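You operate a simulated robot arm through the tools that you are given. There is no shell and no other tool. Be economical: measure what you need, move in short steps, check, and stop when the job is done.

You are at the controls of a simulated two-armed robot. One attempt, no reset.

TASK
Hold the open tin on the middle table top steady with one hand, lift the black bolt out of it with the other and set it down on the middle table top.

Only the result counts: the job must be done as asked and must still hold three seconds after the hand-in. Knocking over, shifting, dropping, spilling or breaking anything else fails it.

THE ROBOT
Two 6-joint arms with two-finger parallel grippers on one trunk, on a base that drives. Base frame: it is fixed to the floor where the robot stands at the start and does not move with it; the origin is under the middle of the robot, x ahead of it, y to its left, z up; the surface under the hand at the start is at about z = 950. Readings come in mm, rad, newtons and seconds.
The left shoulder is at the start at [60, 187, 1250], the right one opposite. With the tool pointing down near the work surface each hand reaches from about 260 to 620 mm from the robot's upright axis, wherever it stands, measured 20 degrees to its own side. Places, roughly: middle table top [900, -200, 1000]. Payload 1.57 kg a hand.
Tool frame (each hand has its own): the origin (TCP) lies between the finger pads and is the grasp point; the fingertips stand 30 mm ahead of it; z points along the fingers, y is the line along which they close. Largest opening 110 mm; finger width 24, thickness 12; the body of the gripper, 48 by 112 mm, starts 78 mm behind the TCP.
Orientation is that of the tool frame in the base frame, as a unit quaternion [x, y, z, w]. With the fingers straight down and closing along the base's y, the tool's x points along the base's -x, its y along +y and its z along -z.

THE INTERFACE
- The arms move only by the tool nudge_tool. It takes "left_rows", "right_rows" or both (then of equal length, played together; a hand with none holds still); each is a list of rows, each a list of 2 entries, a list of its own where there are three numbers: the shift along the tool's x, y, z in mm, then the turn, a rotation vector about the tool's x, y, z in rad. In form: [[[x, y, z], [wx, wy, wz]], ...]. A call has 1 to 20 rows; each row is the pose to reach, as a shift and turn from the pose commanded when the call began, along the tool's axes at that moment. "left_hand" and "right_hand" are, for a hand that has rows, the opening in per cent of the stroke, from 0 (shut) to 100 (fully open), set as the call begins (left out, the last holds). Rows are played at 5 a second. More than 50 mm and 0.15 rad between two rows, or a gripper value outside its range, and nothing of the call is played. Where a pose cannot be reached the arm comes as near as it can. A force on the tool above 40 N (or 10 N above the force at the start of the call, whichever is more), or a blocked arm, ends the call early, and 0.2 s more pass. Each finger travels about 153 mm/s and halts on what it meets, pressing with about 29 N; the grip force reading is that of the motor and also rises with nothing between the fingers. The clock runs only during rows and for 0.2 s after the last one: add rows that repeat a pose to give the fingers time. The reply holds the time, the measured pose of the TCP, the force on the tool along the base axes, the opening and the grip force, in the units named above and with some noise, with the torque about the TCP (base axes, N m) and any sound that the robot's microphone picked up, and new pictures: "show" is both (left out), scene, wrist or none (wrist: the cameras of the hands that moved).
- Cameras (640 x 400 px; columns grow to the right, rows downward): "scene" is now at [14.1, 27.4, 1790.5]; the picture's right is [0.34, -0.94, 0.00], its down [-0.72, -0.26, -0.64] and it looks along [0.60, 0.22, -0.77] (base axes); focal length 274 px, centre (320, 200). "left" rides on the left gripper at [70, -16, -141] in its tool frame; the picture's right is [0.23, 0.97, 0.00], its down [-0.86, 0.20, -0.48] and it looks along [-0.47, 0.11, 0.88] (tool axes); focal length 222 px, centre (320, 200). "right" rides on the right gripper at [70, 16, -141] in its tool frame; the picture's right is [-0.23, 0.97, 0.00], its down [-0.86, -0.20, -0.48] and it looks along [-0.47, -0.11, 0.88] (tool axes); focal length 222 px, centre (320, 200). There is no depth. A picture from a camera that has moved, and an enlarged one, comes with that camera's place and axes in the base frame and with its lens.
- lift_body(by): slides the trunk up (or, below 0, down) by that many mm; the arms and the scene camera ride with it, the base frame stays. It gives what a move gives, with no picture.
- drive_base(legs): drives the robot by 1 to 6 legs, each [ahead, left, turn to the left] in mm, mm and rad, along the robot's own axes; the way and the turn of a leg run together, so that a leg with both is an arc; at most 1500 mm and 3.142 rad a leg. The arms and the cameras ride along, it lands a little off, and it stops where it bumps. It gives what a move gives, and a new picture of the scene camera.
- head_to(pan, tilt): turns the head with the scene camera to pan (to the left, within 1.501 rad either way) and tilt (down, from -0.506 to 1.204), counted from straight ahead of the robot. It gives what a move gives, and a new picture of the scene camera.
- zoom(camera, box): a new picture of the part [left, top, right, bottom] of that camera's present view, enlarged. It takes no simulated time.
- sign_off(): hands the job in; it is judged then, once.

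Go step by step. Nothing tells you exact positions but the pictures and the camera data: compare them with the known pose of the tool, close in by small moves and look again before you grip or let go. The budget is 120 turns and 260 pictures, counting those below and the enlarged ones. Unless the task says otherwise, let go and move clear before handing in, and close with one line.

The tools are called after "Emit:" by a JSON object that holds its "fn" and its "kwargs". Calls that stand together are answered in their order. nudge_tool: Moves the arms, as the interface text tells. Its arguments: {"type":"object","properties":{"left_rows":{"type":"array","items":{"type":"array"}},"left_hand":{"type":"number"},"right_rows":{"type":"array","items":{"type":"array"}},"right_hand":{"type":"number"},"show":{"type":"string","enum":["both","scene","wrist","none"]}},"required":[]} The other tools are called the same way: lift_body (by) slides the trunk up or down; drive_base (legs) drives the base; head_to (pan, tilt) turns the head that bears the scene camera; zoom (camera, box) takes an enlarged picture of a part of a camera's view; sign_off () hands the job in.

At the start:

```text
time_s: 0.0
left_ee_pos: [475.5, 219.4, 1269.9]
left_ee_rot: [0.0, 1.0, 0.0, 0.0]
left_wrist_force: [0.1, -0.2, 0.6]
left_torque: [0.04, -0.01, -0.02]
left_opening: 110.0
left_finger_force: 0.0
right_ee_pos: [467.3, -159.0, 1260.3]
right_ee_rot: [0.0, 1.0, -0.001, 0.0]
right_wrist_force: [0.7, 0.0, -0.8]
right_torque: [0.01, 0.01, -0.02]
right_opening: 110.0
right_finger_force: 0.2
trunk travel left (down, up): [-875.0, 115.0]
robot x, y, heading: [-2.4, -1.8, 0.002]
head pan, tilt: [0.344, 0.874]
```

scene: 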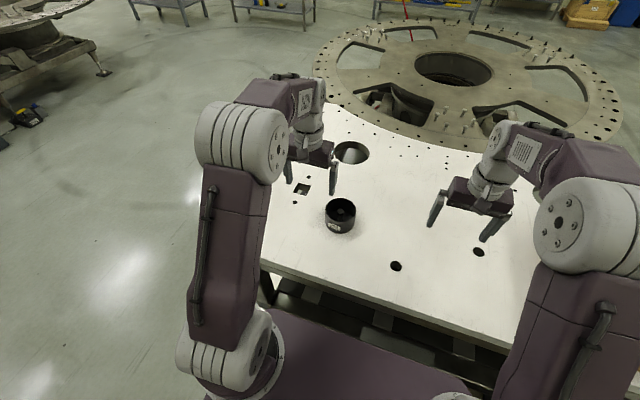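
right: 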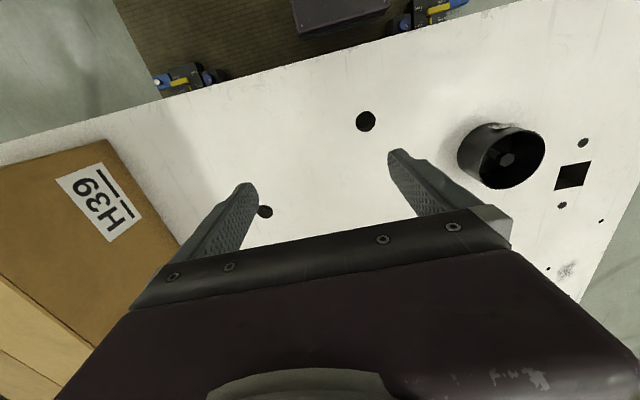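
left: 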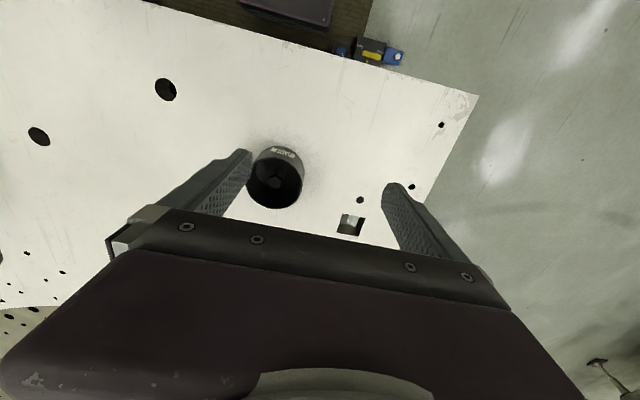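

The tin stands on the white table at around [610, 165]. I'll enlarge the views to see the tin and the bolt.

Emit:
{"fn": "zoom", "kwargs": {"camera": "scene", "box": [290, 170, 390, 250]}}

Emit:
{"fn": "zoom", "kwargs": {"camera": "left", "box": [220, 120, 340, 220]}}

Emit:
{"fn": "zoom", "kwargs": {"camera": "right", "box": [440, 100, 570, 200]}}

```text
5.00 times, centred on (340, 210) of scene
camera zoom: at [14.1, 27.4, 1790.5], right [0.34, -0.94, 0.0], down [-0.72, -0.26, -0.64], along [0.6, 0.22, -0.77], focal length 1367 px, centre (220, 150)
```

zoom: 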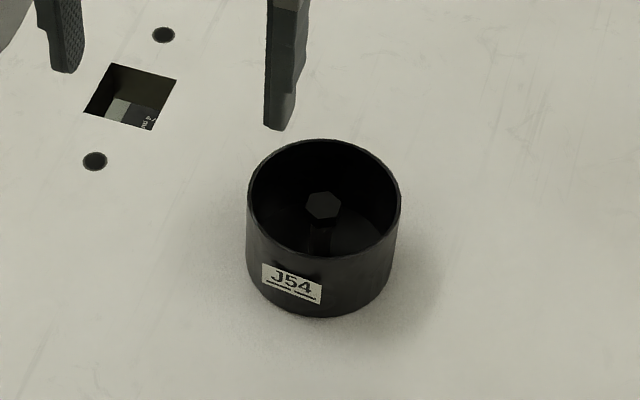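

```text
4.00 times, centred on (280, 170) of left
camera zoom: at [407.0, 202.8, 1411.3], right [-0.23, 0.97, 0.0], down [0.86, 0.2, 0.48], along [0.47, 0.11, -0.88], focal length 888 px, centre (480, 320)
```

zoom: 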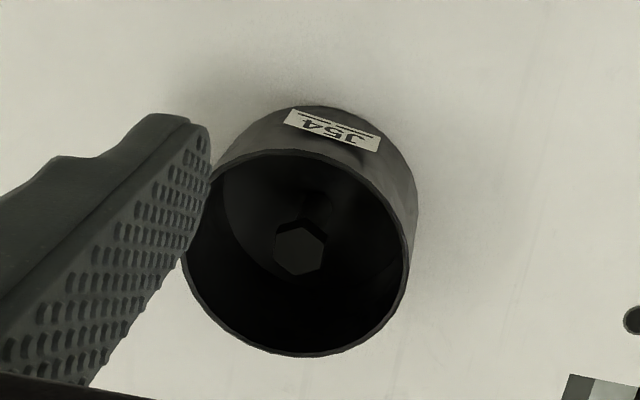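

```text
4.00 times, centred on (505, 150) of right
camera zoom: at [398.4, -141.4, 1401.8], right [0.23, 0.97, 0.0], down [0.86, -0.2, 0.48], along [0.47, -0.11, -0.88], focal length 888 px, centre (-420, 400)
```

zoom: 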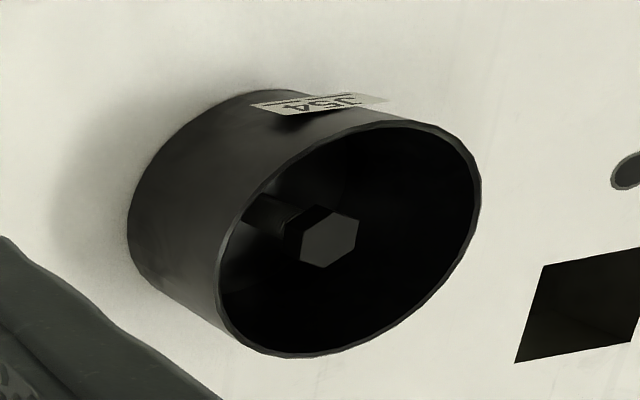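

The tin is about 108 mm wide, too wide to grip around the outside. Its rim centre is near [598, 160, 1023], and the bolt stands head-up in the middle with its top at about z 1013. I'll pinch the wall with one hand and take the bolt with the other. The robot has to come closer first, so I'm checking the clearance under the table.

Emit:
{"fn": "head_to", "kwargs": {"pan": 0.0, "tilt": 1.2}}

Emit:
{"fn": "head_to", "kwargs": {"pan": 0.7, "tilt": 1.1}}

```text
time_s: 0.8
left_ee_pos: [475.9, 220.0, 1268.4]
left_ee_rot: [0.0, 1.0, 0.0, 0.0]
left_wrist_force: [-0.9, 0.6, -0.1]
left_torque: [-0.01, -0.01, 0.0]
left_opening: 109.9
left_finger_force: 0.0
right_ee_pos: [468.4, -157.9, 1258.2]
right_ee_rot: [0.0, 1.0, 0.001, 0.0]
right_wrist_force: [0.1, -0.5, -0.9]
right_torque: [-0.01, 0.01, 0.0]
right_opening: 109.8
right_finger_force: 0.0
trunk travel left (down, up): [-875.0, 115.0]
robot x, y, heading: [-3.0, 0.4, 0.001]
head pan, tilt: [0.0, 1.201]
camera scene: at [-2.4, 1.5, 1768.7], right [0.0, -1.0, 0.0], down [-0.93, 0.0, -0.36], along [0.36, 0.0, -0.93], focal length 274 px, centre (320, 200)
```

scene: 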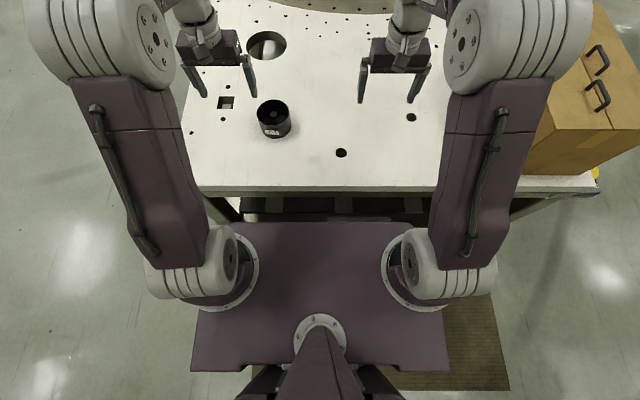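

```text
time_s: 1.9
left_ee_pos: [476.2, 218.6, 1269.1]
left_ee_rot: [0.0, 1.0, 0.0, 0.001]
left_wrist_force: [0.4, -1.1, -0.4]
left_torque: [-0.01, 0.02, -0.02]
left_opening: 110.0
left_finger_force: 0.2
right_ee_pos: [466.9, -158.5, 1258.3]
right_ee_rot: [-0.001, 1.0, 0.0, 0.0]
right_wrist_force: [0.0, 0.6, 0.8]
right_torque: [0.04, 0.0, 0.0]
right_opening: 110.3
right_finger_force: 0.0
trunk travel left (down, up): [-875.0, 115.0]
robot x, y, heading: [3.8, -0.2, 0.003]
head pan, tilt: [0.7, 1.1]
camera scene: at [-10.0, 41.9, 1774.6], right [0.64, -0.77, 0.0], down [-0.68, -0.57, -0.45], along [0.35, 0.29, -0.89], focal length 274 px, centre (320, 200)
```

scene: 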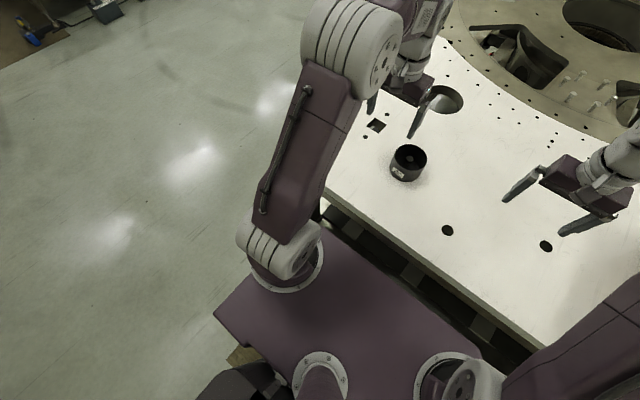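

The tin has to sit more centrally between the arms. I'll drive left first and then ahead in small legs.

Emit:
{"fn": "drive_base", "kwargs": {"legs": [[0, 150, 0]]}}

Emit:
{"fn": "drive_base", "kwargs": {"legs": [[60, 0, 0]]}}

```text
time_s: 3.3
left_ee_pos: [478.8, 352.2, 1267.1]
left_ee_rot: [0.007, 1.0, 0.0, -0.001]
left_wrist_force: [1.4, 0.4, 0.7]
left_torque: [-0.02, 0.04, 0.01]
left_opening: 110.2
left_finger_force: 0.1
right_ee_pos: [464.8, -24.5, 1258.5]
right_ee_rot: [0.006, 1.0, -0.001, -0.001]
right_wrist_force: [-0.1, -0.5, -0.1]
right_torque: [-0.01, -0.01, 0.0]
right_opening: 110.1
right_finger_force: 0.0
trunk travel left (down, up): [-875.0, 115.0]
robot x, y, heading: [-0.2, 137.7, -0.008]
head pan, tilt: [0.7, 1.1]
camera scene: at [-8.9, 181.8, 1774.7], right [0.63, -0.77, 0.0], down [-0.69, -0.56, -0.45], along [0.35, 0.29, -0.89], focal length 274 px, centre (320, 200)
```

scene: 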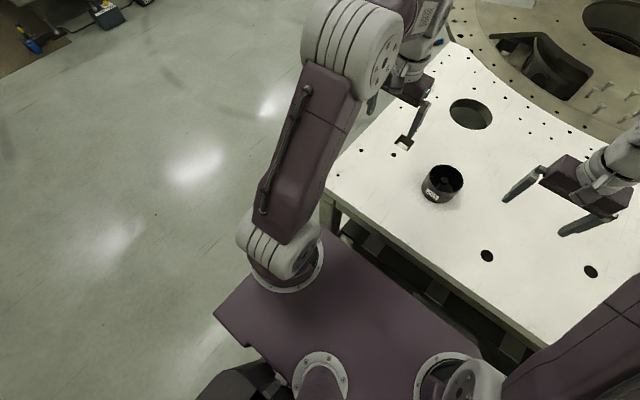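

```text
time_s: 4.1
left_ee_pos: [489.0, 350.1, 1262.3]
left_ee_rot: [0.003, 1.0, -0.001, 0.001]
left_wrist_force: [-0.5, -0.2, 0.2]
left_torque: [0.04, -0.01, 0.02]
left_opening: 110.1
left_finger_force: 0.0
right_ee_pos: [478.7, -28.2, 1253.3]
right_ee_rot: [0.003, 1.0, -0.001, 0.0]
right_wrist_force: [0.6, -0.2, 0.6]
right_torque: [0.0, -0.04, -0.03]
right_opening: 110.2
right_finger_force: 0.0
trunk travel left (down, up): [-875.0, 115.0]
robot x, y, heading: [13.9, 130.9, -0.005]
head pan, tilt: [0.7, 1.1]
stopped in leg 1: the robot was blocked; the commanded pose is now the measured one
camera scene: at [0.5, 175.1, 1774.5], right [0.64, -0.77, 0.0], down [-0.68, -0.57, -0.45], along [0.35, 0.29, -0.89], focal length 274 px, centre (320, 200)
```

scene: 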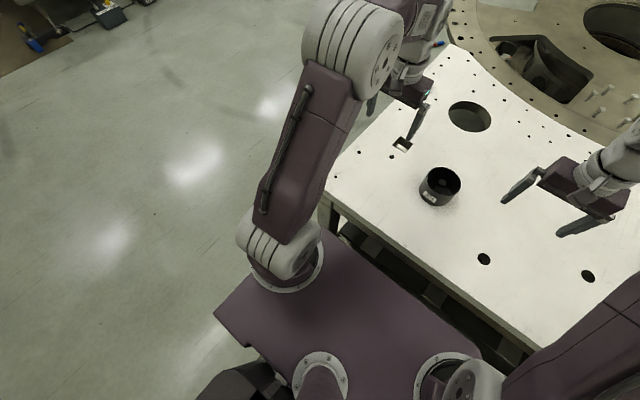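

The base is blocked after 14 mm. I'll look at what is under the table edge.

Emit:
{"fn": "zoom", "kwargs": {"camera": "scene", "box": [310, 180, 550, 370]}}

Emit:
{"fn": "head_to", "kwargs": {"pan": 0.0, "tilt": 1.2}}

```text
2.11 times, centred on (430, 275) of scene
camera zoom: at [0.5, 175.1, 1774.5], right [0.64, -0.77, 0.0], down [-0.68, -0.57, -0.45], along [0.35, 0.29, -0.89], focal length 576 px, centre (88, 42)
```

zoom: 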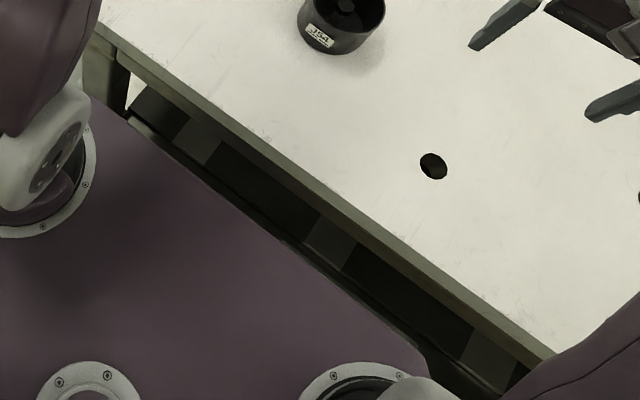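

```text
time_s: 5.2
left_ee_pos: [490.9, 348.7, 1262.4]
left_ee_rot: [0.003, 1.0, 0.0, 0.001]
left_wrist_force: [0.7, 0.1, -0.1]
left_torque: [-0.01, -0.02, 0.01]
left_opening: 110.4
left_finger_force: 0.1
right_ee_pos: [480.1, -29.9, 1253.3]
right_ee_rot: [0.003, 1.0, 0.0, 0.0]
right_wrist_force: [-0.8, 0.7, -0.4]
right_torque: [-0.03, -0.02, -0.02]
right_opening: 110.0
right_finger_force: 0.1
trunk travel left (down, up): [-875.0, 115.0]
robot x, y, heading: [14.8, 132.2, 0.0]
head pan, tilt: [0.0, 1.201]
camera scene: at [10.7, 132.8, 1768.6], right [0.0, -1.0, 0.0], down [-0.93, 0.0, -0.36], along [0.36, 0.0, -0.93], focal length 274 px, centre (320, 200)
```

scene: 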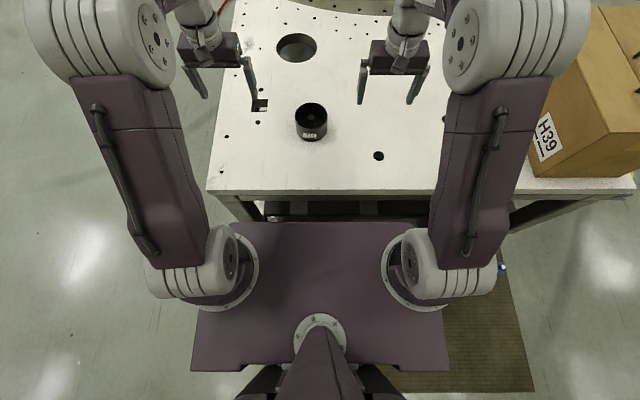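

A shelf rail under the front edge blocks the base, so this is as near as the robot gets. The tin will be about 590 mm ahead. I'll line the left arm up with the bolt, and the right hand will hold the right wall leaning back. I'm driving to the right now.

Emit:
{"fn": "drive_base", "kwargs": {"legs": [[-6, 0, 0], [0, -95, 0]]}}

Emit:
{"fn": "head_to", "kwargs": {"pan": 0.2, "tilt": 0.95}}

```text
time_s: 6.7
left_ee_pos: [485.5, 256.6, 1261.3]
left_ee_rot: [0.002, 1.0, -0.002, -0.001]
left_wrist_force: [-0.2, 0.4, -0.1]
left_torque: [-0.04, 0.01, -0.02]
left_opening: 109.9
left_finger_force: 0.1
right_ee_pos: [475.1, -119.6, 1254.3]
right_ee_rot: [0.002, 1.0, -0.003, -0.001]
right_wrist_force: [-0.2, 0.8, -0.1]
right_torque: [-0.06, -0.02, -0.04]
right_opening: 109.8
right_finger_force: 0.2
trunk travel left (down, up): [-875.0, 115.0]
robot x, y, heading: [8.2, 31.9, -0.002]
head pan, tilt: [0.0, 1.201]
camera scene: at [5.8, 43.2, 1768.6], right [0.0, -1.0, 0.0], down [-0.93, 0.0, -0.36], along [0.36, -0.01, -0.93], focal length 274 px, centre (320, 200)
```

scene: 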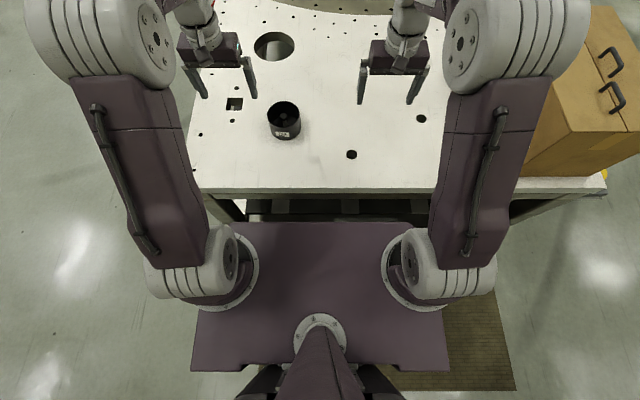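

```text
time_s: 7.4
left_ee_pos: [485.4, 250.4, 1261.1]
left_ee_rot: [0.002, 1.0, 0.001, 0.0]
left_wrist_force: [-0.9, 0.8, 0.2]
left_torque: [0.0, 0.03, 0.01]
left_opening: 110.3
left_finger_force: 0.0
right_ee_pos: [475.5, -127.0, 1252.6]
right_ee_rot: [0.002, 1.0, 0.0, -0.001]
right_wrist_force: [0.0, -0.5, -0.5]
right_torque: [-0.04, -0.02, 0.01]
right_opening: 109.7
right_finger_force: 0.0
trunk travel left (down, up): [-875.0, 115.0]
robot x, y, heading: [4.3, 33.9, -0.003]
head pan, tilt: [0.201, 0.949]
camera scene: at [20.3, 47.8, 1784.8], right [0.19, -0.98, 0.0], down [-0.8, -0.16, -0.58], along [0.57, 0.11, -0.81], focal length 274 px, centre (320, 200)
```

scene: 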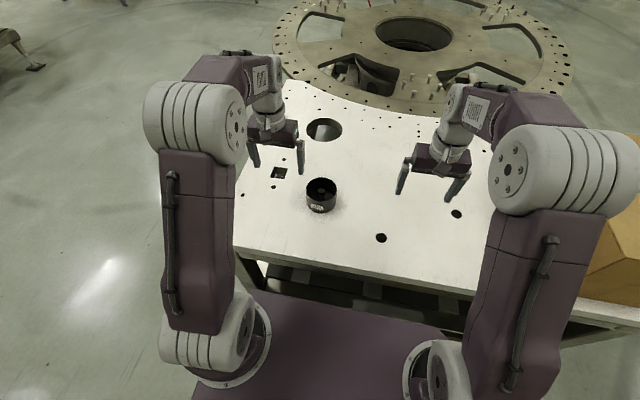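

The robot stands well now, with the tin at about [598, 160]. I'm bringing the right hand above the tin's right wall, leaning back and partly closed, and moving the left hand aside.

Emit:
{"fn": "nudge_tool", "kwargs": {"right_rows": [[[-15, 35, 10], [0, -0.1, 0]], [[-32, 68, 20], [0, -0.2, 0]], [[-48, 100, 35], [0, -0.3, 0]], [[-65, 135, 50], [0, -0.4, 0]], [[-82, 170, 65], [0, -0.5, 0]], [[-98, 200, 80], [0, -0.6, 0]], [[-112, 234, 100], [0, -0.6, 0]], [[-112, 234, 100], [0, -0.6, 0]]], "left_rows": [[[0, 20, 0], [0, 0, 0]], [[0, 40, 0], [0, 0, 0]], [[0, 60, 0], [0, 0, 0]], [[0, 70, 0], [0, 0, 0]], [[0, 70, 0], [0, 0, 0]], [[0, 70, 0], [0, 0, 0]], [[0, 70, 0], [0, 0, 0]], [[0, 70, 0], [0, 0, 0]]], "right_hand": 29, "left_hand": 45}}

```text
time_s: 9.2
left_ee_pos: [483.4, 321.9, 1261.5]
left_ee_rot: [0.002, 1.0, 0.0, 0.0]
left_wrist_force: [0.2, 0.4, 0.1]
left_torque: [-0.01, -0.04, -0.03]
left_opening: 49.5
left_finger_force: 0.1
right_ee_pos: [588.0, 111.1, 1150.8]
right_ee_rot: [0.002, 0.955, -0.001, 0.295]
right_wrist_force: [0.0, 0.4, 0.1]
right_torque: [0.05, 0.03, -0.03]
right_opening: 32.0
right_finger_force: 0.1
trunk travel left (down, up): [-875.0, 115.0]
robot x, y, heading: [9.1, 33.9, -0.003]
head pan, tilt: [0.201, 0.949]
camera scene: at [20.1, 49.9, 1784.8], right [0.2, -0.98, 0.0], down [-0.8, -0.16, -0.58], along [0.57, 0.11, -0.81], focal length 274 px, centre (320, 200)
camera right: at [452.0, 126.5, 1228.0], right [0.19, 0.97, 0.13], down [0.43, -0.2, 0.88], along [0.88, -0.11, -0.46], focal length 222 px, centre (320, 200)
camera left: at [415.3, 305.5, 1402.6], right [-0.22, 0.97, 0.0], down [0.86, 0.2, 0.48], along [0.47, 0.11, -0.88], focal length 222 px, centre (320, 200)
```

scene: 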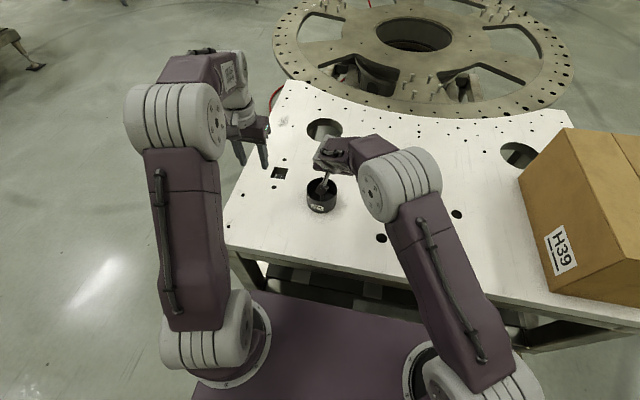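
right: 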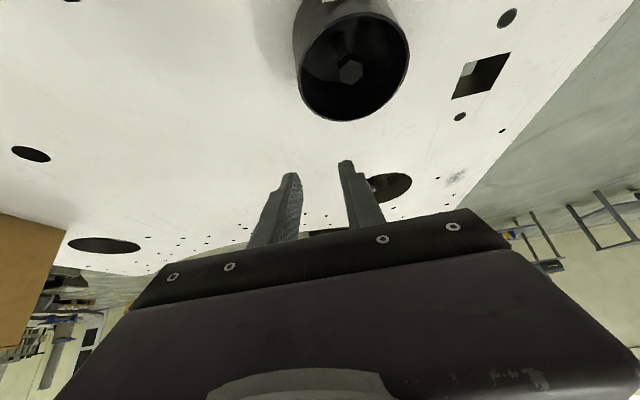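
left: 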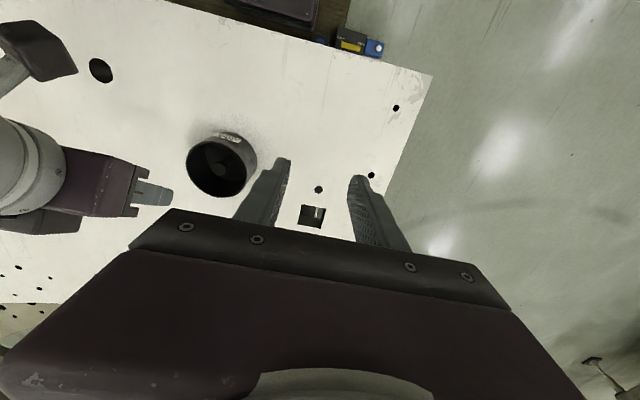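

The right hand reached its place above the right wall. I'm refining the rim position from both wrist views before going down.

Emit:
{"fn": "zoom", "kwargs": {"camera": "right", "box": [240, 0, 460, 140]}}

Emit:
{"fn": "zoom", "kwargs": {"camera": "left", "box": [160, 110, 280, 210]}}

Emit:
{"fn": "zoom", "kwargs": {"camera": "scene", "box": [280, 150, 380, 225]}}

```text
2.86 times, centred on (350, 70) of right
camera zoom: at [452.0, 126.5, 1228.0], right [0.19, 0.97, 0.13], down [0.43, -0.2, 0.88], along [0.88, -0.11, -0.46], focal length 635 px, centre (234, 571)
```

zoom: 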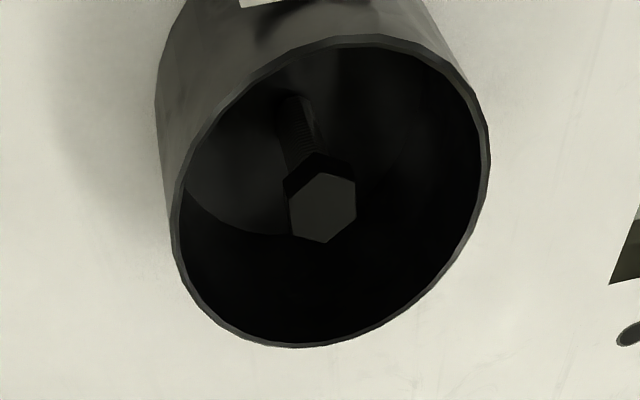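

```text
4.00 times, centred on (220, 160) of left
camera zoom: at [415.3, 305.5, 1402.6], right [-0.22, 0.97, 0.0], down [0.86, 0.2, 0.48], along [0.47, 0.11, -0.88], focal length 888 px, centre (720, 360)
```

zoom: 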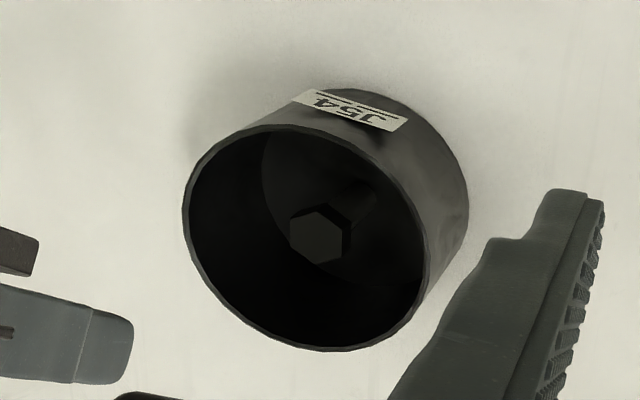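

```text
5.33 times, centred on (330, 188) of scene
camera zoom: at [20.1, 49.9, 1784.8], right [0.2, -0.98, 0.0], down [-0.8, -0.16, -0.58], along [0.57, 0.11, -0.81], focal length 1459 px, centre (267, 267)
```

zoom: 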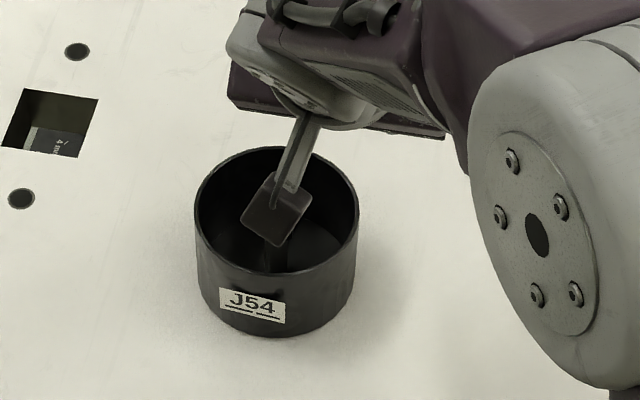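

The rim centre is at about [601, 158.5, 1023] with an outer radius of about 54 mm, so the right wall is at y ≈ 105.5. I'll lower the right hand to just above the rim, straddling the wall, and check.

Emit:
{"fn": "nudge_tool", "kwargs": {"right_rows": [[[12, -5.4, 21], [0, 0, 0]], [[30, -5.4, 52], [0, 0, 0]], [[48.4, -5.4, 83.2], [0, 0, 0]], [[48.4, -5.4, 83.2], [0, 0, 0]]], "right_hand": 29}}

```text
time_s: 10.2
left_ee_pos: [483.6, 323.1, 1261.4]
left_ee_rot: [0.003, 1.0, 0.001, 0.0]
left_wrist_force: [0.2, -0.6, -0.1]
left_torque: [-0.03, 0.02, -0.01]
left_opening: 49.7
left_finger_force: 0.0
right_ee_pos: [596.0, 104.5, 1055.8]
right_ee_rot: [0.002, 0.955, -0.001, 0.296]
right_wrist_force: [-0.1, -1.0, 0.4]
right_torque: [0.02, -0.02, -0.05]
right_opening: 32.0
right_finger_force: 0.0
trunk travel left (down, up): [-875.0, 115.0]
robot x, y, heading: [8.9, 31.5, -0.004]
head pan, tilt: [0.201, 0.949]
camera scene: at [20.2, 50.2, 1784.8], right [0.2, -0.98, 0.0], down [-0.8, -0.16, -0.58], along [0.57, 0.11, -0.81], focal length 274 px, centre (320, 200)
camera right: at [459.2, 122.1, 1133.5], right [0.19, 0.97, 0.13], down [0.43, -0.2, 0.88], along [0.88, -0.11, -0.46], focal length 222 px, centre (320, 200)
```

scene: 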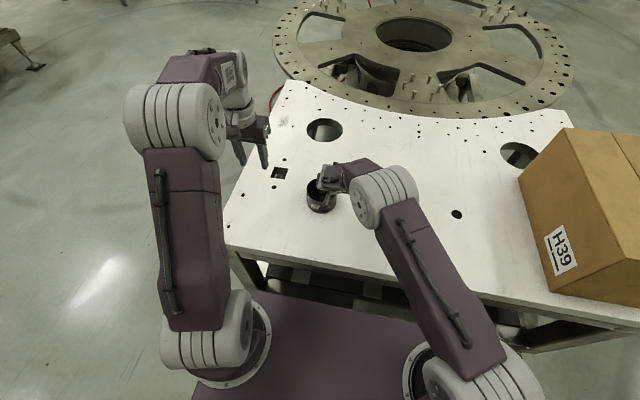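
right: 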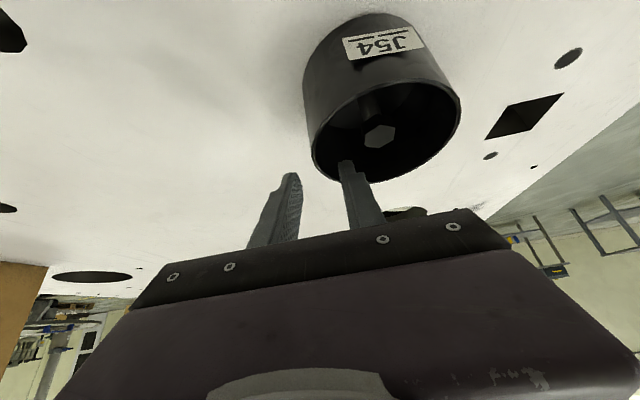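

Emit:
{"fn": "zoom", "kwargs": {"camera": "right", "box": [240, 50, 480, 250]}}

Emit:
{"fn": "zoom", "kwargs": {"camera": "left", "box": [140, 110, 280, 220]}}

```text
2.00 times, centred on (360, 150) of right
camera zoom: at [459.2, 122.1, 1133.5], right [0.19, 0.97, 0.13], down [0.43, -0.2, 0.88], along [0.88, -0.11, -0.46], focal length 444 px, centre (240, 300)
```

zoom: 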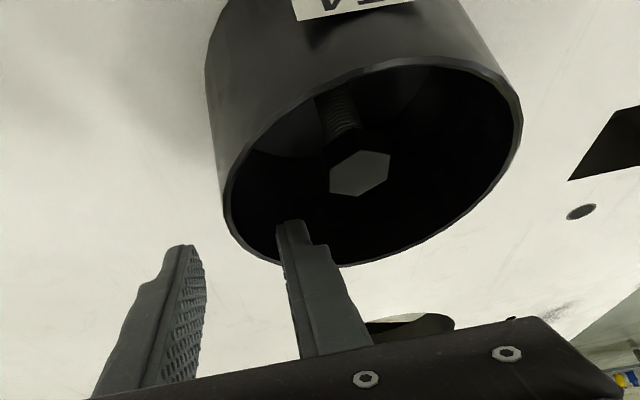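

```text
3.64 times, centred on (210, 165) of left
camera zoom: at [415.3, 305.7, 1402.6], right [-0.22, 0.97, 0.0], down [0.86, 0.2, 0.48], along [0.47, 0.11, -0.88], focal length 808 px, centre (720, 327)
```

zoom: 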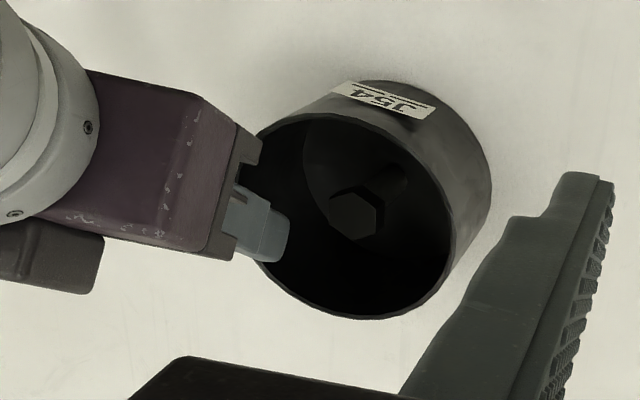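

The inner finger is inside the tin and the outer finger is outside, well clear of the bolt. I'm lowering the hand straight down over the wall.

Emit:
{"fn": "nudge_tool", "kwargs": {"right_rows": [[[8.5, 1, 12.4], [0, 0, 0]], [[17, 1, 24.7], [0, 0, 0]], [[25.4, 1, 37.1], [0, 0, 0]], [[25.4, 1, 37.1], [0, 0, 0]]], "right_hand": 29, "show": "wrist"}}

Emit:
{"fn": "zoom", "kwargs": {"camera": "left", "box": [140, 110, 280, 220]}}

```text
time_s: 11.2
left_ee_pos: [485.0, 322.4, 1260.1]
left_ee_rot: [0.001, 1.0, 0.001, 0.0]
left_wrist_force: [-0.1, 0.6, 0.1]
left_torque: [-0.01, -0.02, 0.01]
left_opening: 49.5
left_finger_force: 0.1
right_ee_pos: [593.6, 104.5, 1010.2]
right_ee_rot: [0.0, 0.955, 0.0, 0.296]
right_wrist_force: [-0.8, 1.0, -0.1]
right_torque: [0.01, 0.02, 0.0]
right_opening: 31.8
right_finger_force: 0.1
trunk travel left (down, up): [-875.0, 115.0]
robot x, y, heading: [10.6, 36.3, -0.004]
head pan, tilt: [0.201, 0.949]
camera right: at [457.3, 121.9, 1088.4], right [0.19, 0.97, 0.13], down [0.43, -0.2, 0.88], along [0.88, -0.11, -0.46], focal length 222 px, centre (320, 200)
```

right: 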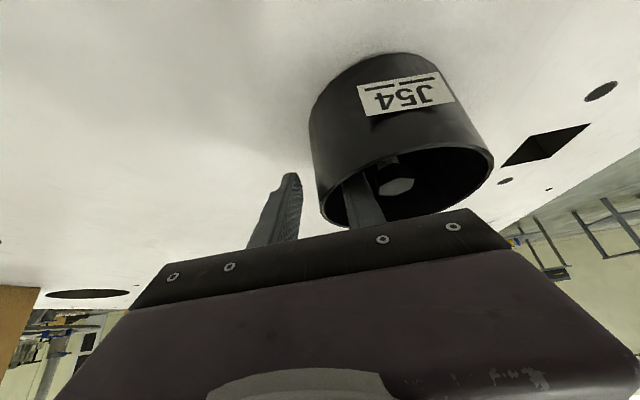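

```text
3.64 times, centred on (210, 165) of left
camera zoom: at [415.5, 305.6, 1402.5], right [-0.22, 0.97, 0.0], down [0.86, 0.2, 0.48], along [0.47, 0.11, -0.88], focal length 808 px, centre (720, 327)
```

zoom: 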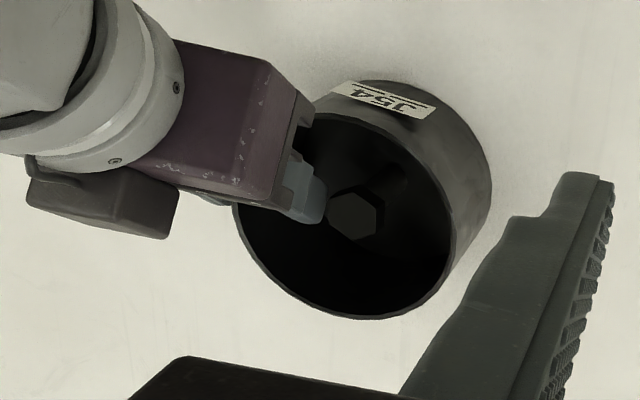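

Both fingers straddle the wall. I'm closing in stages to see whether they are centred on it.

Emit:
{"fn": "nudge_tool", "kwargs": {"right_rows": [[[0, 0, 0], [0, 0, 0]], [[0, 0, 0], [0, 0, 0]]], "right_hand": 9, "show": "wrist"}}

Emit:
{"fn": "zoom", "kwargs": {"camera": "right", "box": [240, 100, 480, 250]}}

```text
time_s: 11.8
left_ee_pos: [484.2, 322.3, 1259.9]
left_ee_rot: [0.002, 1.0, 0.001, 0.0]
left_wrist_force: [-0.6, 1.2, -0.7]
left_torque: [0.01, 0.01, -0.02]
left_opening: 49.2
left_finger_force: 0.1
right_ee_pos: [594.2, 106.6, 1010.2]
right_ee_rot: [0.001, 0.955, 0.0, 0.296]
right_wrist_force: [0.7, 0.3, 0.1]
right_torque: [0.04, 0.0, -0.02]
right_opening: 10.4
right_finger_force: 0.4
trunk travel left (down, up): [-875.0, 115.0]
robot x, y, heading: [9.2, 32.5, -0.005]
head pan, tilt: [0.201, 0.949]
camera right: at [457.3, 121.9, 1088.5], right [0.19, 0.97, 0.13], down [0.43, -0.2, 0.88], along [0.88, -0.11, -0.46], focal length 222 px, centre (320, 200)
```

right: 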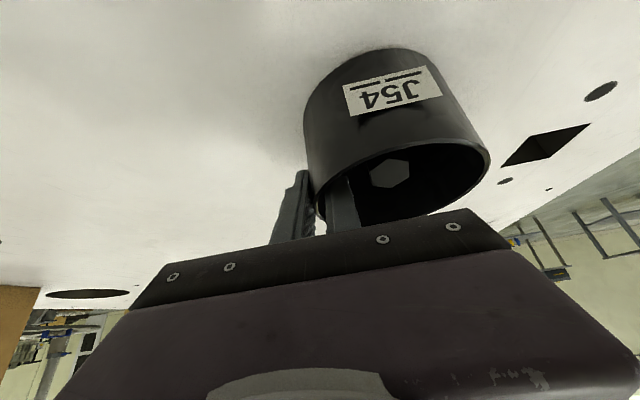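

```text
2.67 times, centred on (360, 175) of right
camera zoom: at [457.3, 121.9, 1088.5], right [0.19, 0.97, 0.13], down [0.43, -0.2, 0.88], along [0.88, -0.11, -0.46], focal length 592 px, centre (213, 267)
```

zoom: 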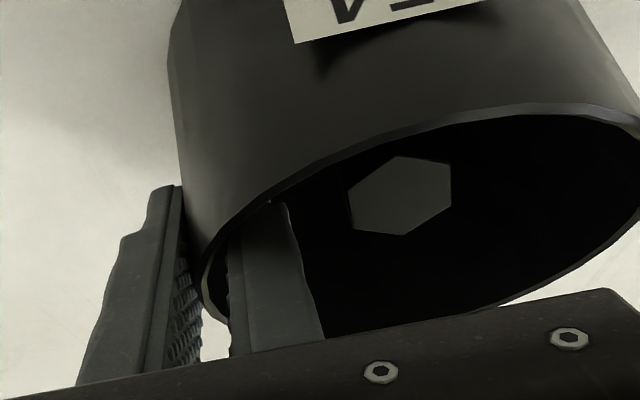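

The inner finger pulled the tin by about 3 mm, so the wall lies nearer to the tin's centre than I estimated. I'll recentre the hand by about 3.5 mm and then close.

Emit:
{"fn": "nudge_tool", "kwargs": {"right_rows": [[[0, 1.8, 0], [0, 0, 0]], [[0, 3.5, 0], [0, 0, 0]], [[0, 3.5, 0], [0, 0, 0]]], "right_hand": 9, "show": "none"}}

Emit:
{"fn": "zoom", "kwargs": {"camera": "right", "box": [240, 100, 480, 250]}}

```text
time_s: 12.6
left_ee_pos: [484.6, 320.9, 1260.8]
left_ee_rot: [0.003, 1.0, 0.001, 0.0]
left_wrist_force: [0.2, -0.5, 0.2]
left_torque: [0.0, 0.05, 0.03]
left_opening: 49.7
left_finger_force: 0.0
right_ee_pos: [594.9, 107.8, 1010.2]
right_ee_rot: [0.001, 0.955, 0.0, 0.295]
right_wrist_force: [0.1, -1.9, -0.6]
right_torque: [0.0, 0.04, -0.04]
right_opening: 11.1
right_finger_force: 0.2
trunk travel left (down, up): [-875.0, 115.0]
robot x, y, heading: [4.8, 33.6, -0.002]
head pan, tilt: [0.201, 0.949]
```

```text
2.67 times, centred on (360, 175) of right
camera zoom: at [457.5, 125.1, 1088.2], right [0.19, 0.97, 0.13], down [0.43, -0.2, 0.88], along [0.88, -0.11, -0.46], focal length 592 px, centre (213, 267)
```

zoom: 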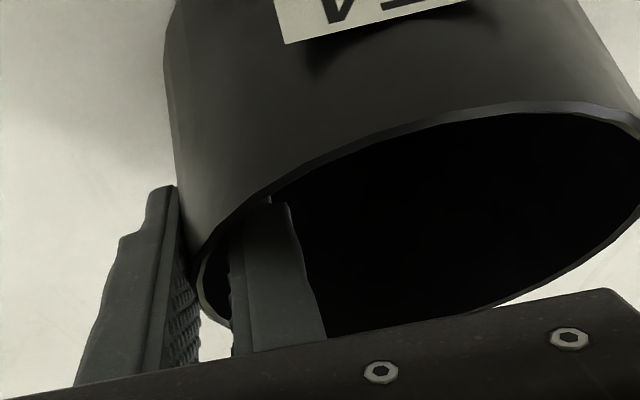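

The bolt's hex is no longer in view and may have tipped inside the tin. I'll check from the other cameras.

Emit:
{"fn": "zoom", "kwargs": {"camera": "left", "box": [140, 110, 280, 220]}}

Emit:
{"fn": "zoom", "kwargs": {"camera": "scene", "box": [280, 150, 380, 225]}}

```text
3.64 times, centred on (210, 165) of left
camera zoom: at [415.4, 305.4, 1402.6], right [-0.22, 0.97, 0.0], down [0.86, 0.2, 0.48], along [0.47, 0.11, -0.88], focal length 808 px, centre (720, 327)
```

zoom: 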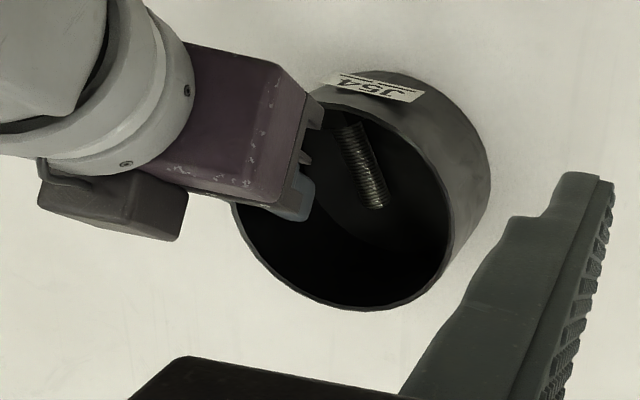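

```text
5.33 times, centred on (330, 188) of scene
camera zoom: at [20.2, 49.8, 1784.8], right [0.2, -0.98, 0.0], down [-0.8, -0.16, -0.58], along [0.57, 0.11, -0.81], focal length 1459 px, centre (267, 267)
```

zoom: 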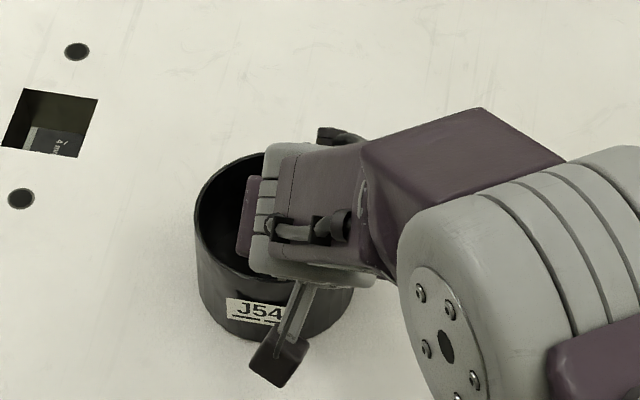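

The bolt has tipped over but is still inside the tin, lying with its head toward the robot. Next I'm clamping the wall firmly with the right hand.

Emit:
{"fn": "nudge_tool", "kwargs": {"right_rows": [[[0, 0, 0], [0, 0, 0]], [[0, 0, 0], [0, 0, 0]], [[0, 0, 0], [0, 0, 0]]], "right_hand": 0, "show": "wrist"}}

Emit:
{"fn": "zoom", "kwargs": {"camera": "left", "box": [180, 115, 270, 205]}}

```text
time_s: 13.4
left_ee_pos: [484.4, 321.8, 1261.1]
left_ee_rot: [0.001, 1.0, 0.001, 0.001]
left_wrist_force: [-0.1, 0.0, 0.6]
left_torque: [0.01, -0.01, -0.02]
left_opening: 49.5
left_finger_force: 0.0
right_ee_pos: [593.9, 108.3, 1010.7]
right_ee_rot: [0.002, 0.955, -0.001, 0.296]
right_wrist_force: [-0.1, -0.3, 1.0]
right_torque: [-0.04, 0.15, 0.03]
right_opening: 9.2
right_finger_force: 27.8
trunk travel left (down, up): [-875.0, 115.0]
robot x, y, heading: [10.1, 35.1, -0.002]
head pan, tilt: [0.201, 0.949]
camera right: at [457.5, 125.3, 1088.2], right [0.19, 0.97, 0.13], down [0.43, -0.2, 0.88], along [0.88, -0.11, -0.46], focal length 222 px, centre (320, 200)
```

right: 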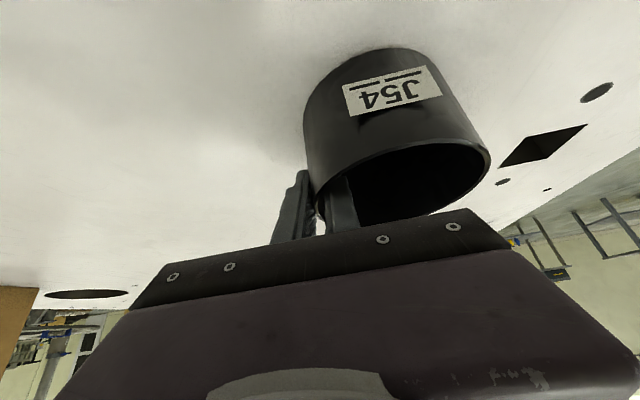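

```text
4.44 times, centred on (225, 160) of left
camera zoom: at [415.4, 305.6, 1402.6], right [-0.22, 0.97, 0.0], down [0.86, 0.2, 0.48], along [0.47, 0.11, -0.88], focal length 987 px, centre (742, 378)
```

zoom: 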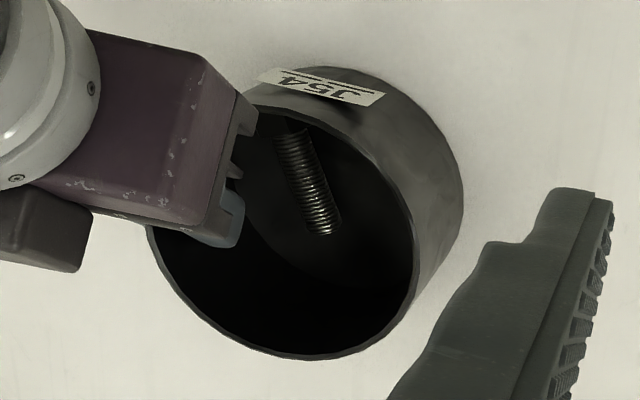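

The clamp is firm, but the bolt now lies with its head near the robot and its tail at about [618, 151], close to the right hand's inner finger. The right finger leaves no room for a second gripper there. So I'll swap roles: the left hand clamps the left wall and the right hand picks up the bolt. First I'm releasing and retreating upward.

Emit:
{"fn": "nudge_tool", "kwargs": {"right_rows": [[[0, 0, 0], [0, 0, 0]], [[0, 0, 0], [0, 0, 0]], [[-11, 0, -17], [0, 0, 0]], [[-28, 0, -41], [0, 0, 0]], [[-50, 0, -74], [0, 0, 0]], [[-74, 0, -107], [0, 0, 0]], [[-95, 0, -140], [0, 0, 0]], [[-95, 0, -140], [0, 0, 0]]], "right_hand": 22}}

Emit:
{"fn": "zoom", "kwargs": {"camera": "right", "box": [240, 0, 460, 140]}}

Emit:
{"fn": "zoom", "kwargs": {"camera": "left", "box": [160, 110, 280, 210]}}

```text
time_s: 15.2
left_ee_pos: [485.0, 322.2, 1260.8]
left_ee_rot: [0.002, 1.0, 0.001, 0.001]
left_wrist_force: [-0.4, 1.1, -1.0]
left_torque: [0.01, -0.01, 0.02]
left_opening: 49.6
left_finger_force: 0.1
right_ee_pos: [595.5, 106.5, 1181.8]
right_ee_rot: [0.002, 0.955, -0.001, 0.295]
right_wrist_force: [0.5, 0.6, 0.4]
right_torque: [0.01, -0.02, 0.0]
right_opening: 24.2
right_finger_force: 0.1
trunk travel left (down, up): [-875.0, 115.0]
robot x, y, heading: [8.7, 32.4, -0.009]
head pan, tilt: [0.201, 0.949]
camera scene: at [20.6, 50.2, 1784.8], right [0.2, -0.98, 0.0], down [-0.8, -0.16, -0.58], along [0.57, 0.11, -0.81], focal length 274 px, centre (320, 200)
camera right: at [458.6, 123.9, 1259.1], right [0.19, 0.97, 0.13], down [0.44, -0.2, 0.88], along [0.88, -0.11, -0.46], focal length 222 px, centre (320, 200)
```

scene: 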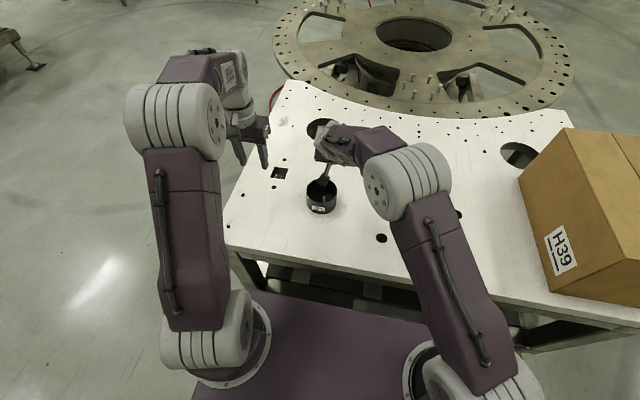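
right: 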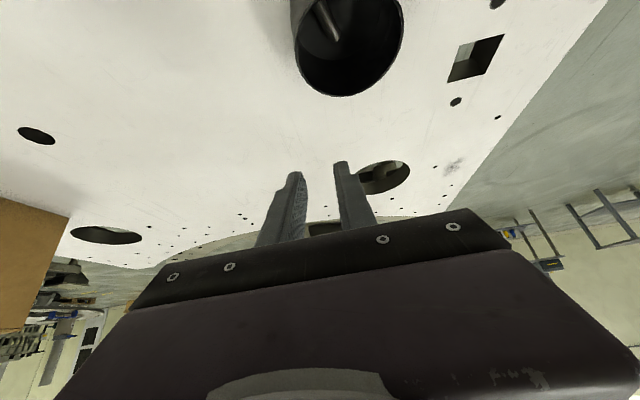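

```text
2.86 times, centred on (350, 70) of right
camera zoom: at [458.6, 123.9, 1259.1], right [0.19, 0.97, 0.13], down [0.44, -0.2, 0.88], along [0.88, -0.11, -0.46], focal length 635 px, centre (234, 571)
```

zoom: 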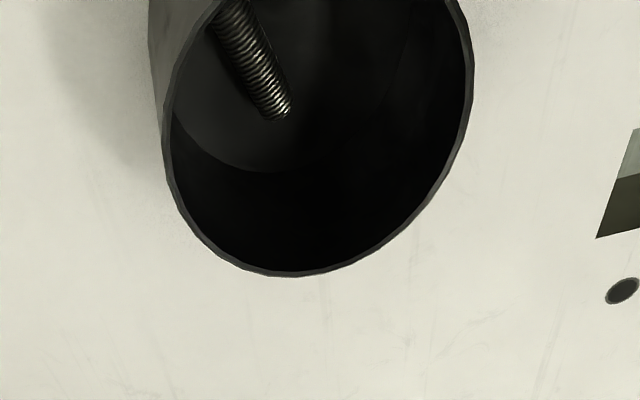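

```text
4.00 times, centred on (220, 160) of left
camera zoom: at [415.7, 305.8, 1402.4], right [-0.22, 0.97, 0.0], down [0.86, 0.2, 0.48], along [0.47, 0.11, -0.88], focal length 888 px, centre (720, 360)
```

zoom: 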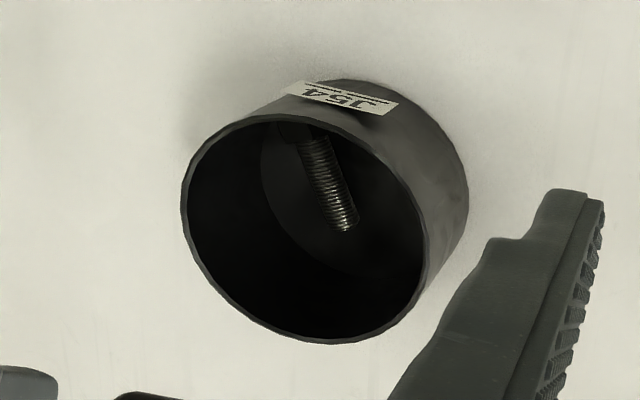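

The bolt lies on the tin floor with its tail at about [615, 152, 960], head toward [558, 128]. I'm driving left so the right arm lines up with it. Both hands are well above the table.

Emit:
{"fn": "drive_base", "kwargs": {"legs": [[-3, 195, 0]]}}

```text
time_s: 16.9
left_ee_pos: [471.3, 398.7, 1260.1]
left_ee_rot: [0.051, 0.999, 0.002, 0.002]
left_wrist_force: [-0.8, 0.1, 0.3]
left_torque: [0.01, -0.04, 0.0]
left_opening: 49.2
left_finger_force: 0.2
right_ee_pos: [561.0, 172.2, 1179.2]
right_ee_rot: [0.048, 0.953, -0.014, 0.298]
right_wrist_force: [-0.1, -0.3, 0.2]
right_torque: [0.04, -0.03, 0.0]
right_opening: 24.2
right_finger_force: 0.0
trunk travel left (down, up): [-875.0, 115.0]
robot x, y, heading: [-25.9, 161.6, -0.1]
head pan, tilt: [0.201, 0.949]
stopped in leg 1: the robot was blocked; the commanded pose is now the measured one
camera scene: at [-19.7, 171.8, 1784.9], right [0.1, -1.0, 0.0], down [-0.81, -0.08, -0.59], along [0.58, 0.06, -0.81], focal length 274 px, centre (320, 200)
```

scene: 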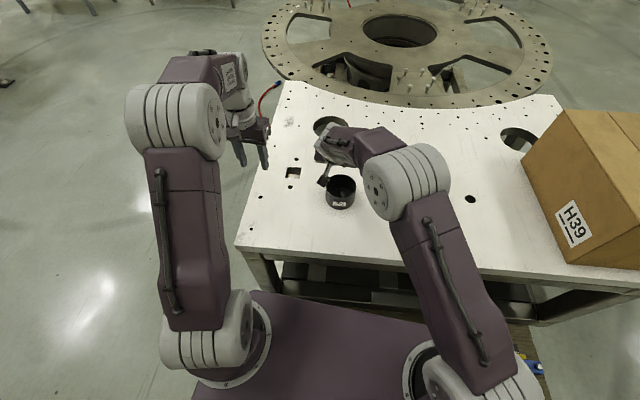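

The base corner hit the left table leg. That suggests the leg, not a rail, also blocked the earlier forward drive. I'll back off, straighten, go right and try driving forward between the legs.

Emit:
{"fn": "drive_base", "kwargs": {"legs": [[-30, 0, 0], [0, 0, 0.1], [0, -95, 0], [80, 0, 0]]}}

```text
time_s: 19.7
left_ee_pos: [495.1, 359.1, 1252.5]
left_ee_rot: [-0.004, 1.0, 0.002, -0.003]
left_wrist_force: [-0.2, -1.3, -0.7]
left_torque: [0.05, 0.08, -0.01]
left_opening: 49.4
left_finger_force: 0.0
right_ee_pos: [607.0, 144.2, 1169.9]
right_ee_rot: [-0.002, 0.956, 0.001, 0.294]
right_wrist_force: [1.4, -0.1, 0.3]
right_torque: [0.01, 0.05, -0.01]
right_opening: 24.2
right_finger_force: 0.1
trunk travel left (down, up): [-875.0, 115.0]
robot x, y, heading: [16.9, 66.0, 0.013]
head pan, tilt: [0.201, 0.949]
stopped in leg 4: the robot was blocked; the commanded pose is now the measured one
camera scene: at [36.1, 81.5, 1784.7], right [0.21, -0.98, 0.0], down [-0.8, -0.17, -0.58], along [0.57, 0.12, -0.82], focal length 274 px, centre (320, 200)
```

scene: 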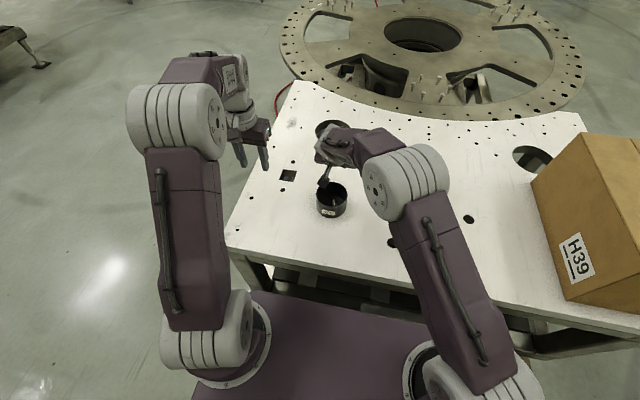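

The shelf rail does limit forward travel to about x = 15. I'll settle for x ≈ 10, y ≈ 125, which is free. There the right arm can reach the bolt with a slight backward lean, while the left clamps leaning far back.

Emit:
{"fn": "drive_base", "kwargs": {"legs": [[-14, 0, -0.013], [0, 60, 0], [9, 0, 0]]}}

```text
time_s: 21.4
left_ee_pos: [483.8, 418.3, 1254.5]
left_ee_rot: [0.002, 1.0, -0.002, 0.002]
left_wrist_force: [-1.1, 0.6, -0.1]
left_torque: [-0.09, -0.04, 0.05]
left_opening: 49.4
left_finger_force: 0.0
right_ee_pos: [594.7, 202.4, 1175.9]
right_ee_rot: [0.003, 0.955, -0.003, 0.298]
right_wrist_force: [-0.6, 0.5, -0.3]
right_torque: [-0.05, -0.03, -0.03]
right_opening: 24.0
right_finger_force: 0.0
trunk travel left (down, up): [-875.0, 115.0]
robot x, y, heading: [10.0, 126.2, -0.006]
head pan, tilt: [0.201, 0.949]
camera scene: at [17.6, 149.9, 1784.8], right [0.19, -0.98, 0.0], down [-0.8, -0.16, -0.58], along [0.57, 0.11, -0.81], focal length 274 px, centre (320, 200)
```

scene: 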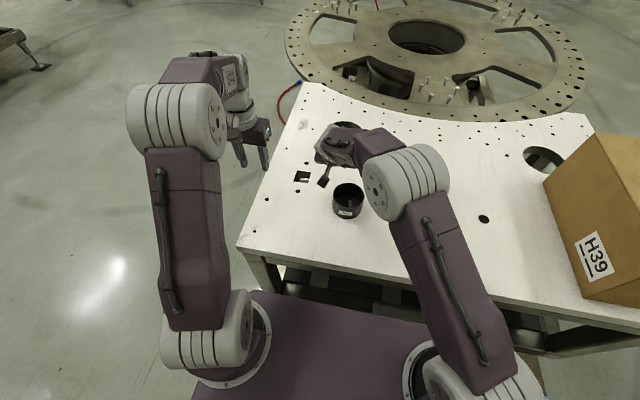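

I'm testing the right arm's reach above the bolt with only a 15° lean, which will also give a top view into the tin.

Emit:
{"fn": "nudge_tool", "kwargs": {"right_rows": [[[7, -15, 15], [0, 0.1, 0]], [[15, -30, 30], [0, 0.2, 0]], [[22, -44, 45], [0, 0.3, 0]], [[30, -55, 59.5], [0, 0.34, 0]], [[30, -55, 59.5], [0, 0.34, 0]]], "right_hand": 33}}

Emit:
{"fn": "zoom", "kwargs": {"camera": "right", "box": [240, 60, 460, 220]}}

```text
time_s: 22.6
left_ee_pos: [488.1, 415.2, 1253.1]
left_ee_rot: [0.002, 1.0, 0.0, 0.0]
left_wrist_force: [0.2, 0.6, -1.2]
left_torque: [0.0, -0.02, 0.0]
left_opening: 49.2
left_finger_force: 0.0
right_ee_pos: [609.2, 145.4, 1106.8]
right_ee_rot: [0.002, 0.992, 0.0, 0.13]
right_wrist_force: [0.7, 0.1, 0.1]
right_torque: [0.0, -0.03, -0.02]
right_opening: 36.2
right_finger_force: 0.0
trunk travel left (down, up): [-875.0, 115.0]
robot x, y, heading: [7.5, 127.9, -0.008]
head pan, tilt: [0.201, 0.949]
camera scene: at [22.5, 144.4, 1784.8], right [0.19, -0.98, 0.0], down [-0.8, -0.16, -0.58], along [0.57, 0.11, -0.81], focal length 274 px, centre (320, 200)
camera right: at [505.4, 162.4, 1225.5], right [0.22, 0.97, 0.06], down [0.7, -0.2, 0.68], along [0.68, -0.11, -0.73], focal length 222 px, centre (320, 200)
```

scene: 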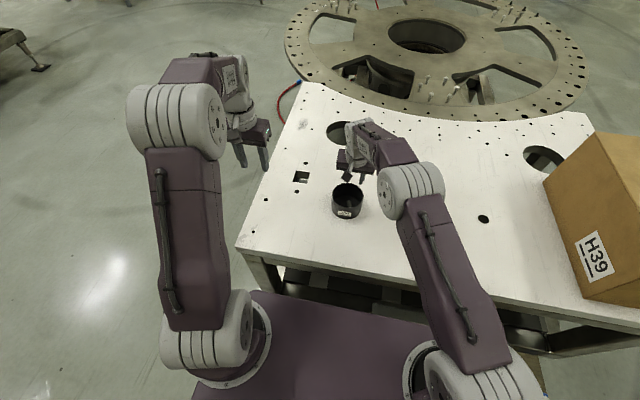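
right: 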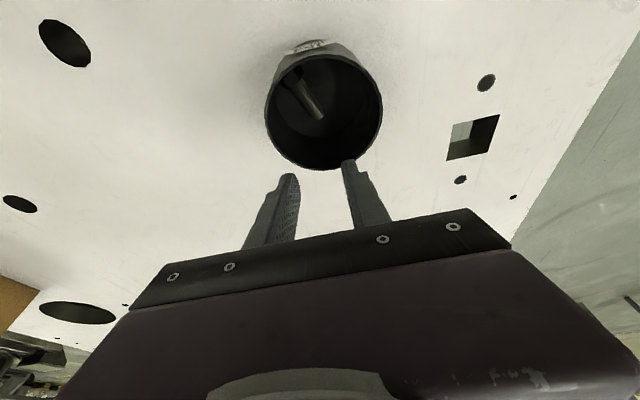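

```text
2.50 times, centred on (350, 140) of right
camera zoom: at [505.4, 162.4, 1225.5], right [0.22, 0.97, 0.06], down [0.7, -0.2, 0.68], along [0.68, -0.11, -0.73], focal length 555 px, centre (245, 350)
```

zoom: 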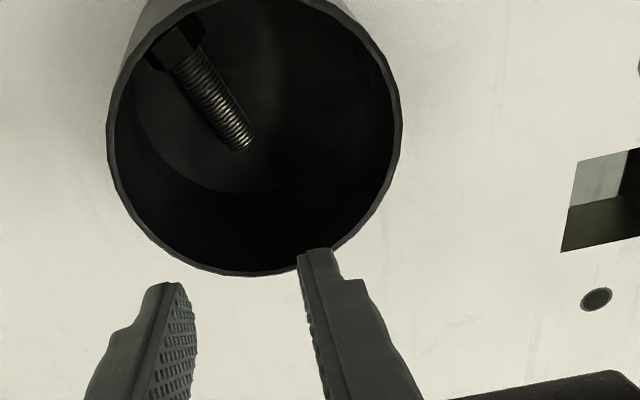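

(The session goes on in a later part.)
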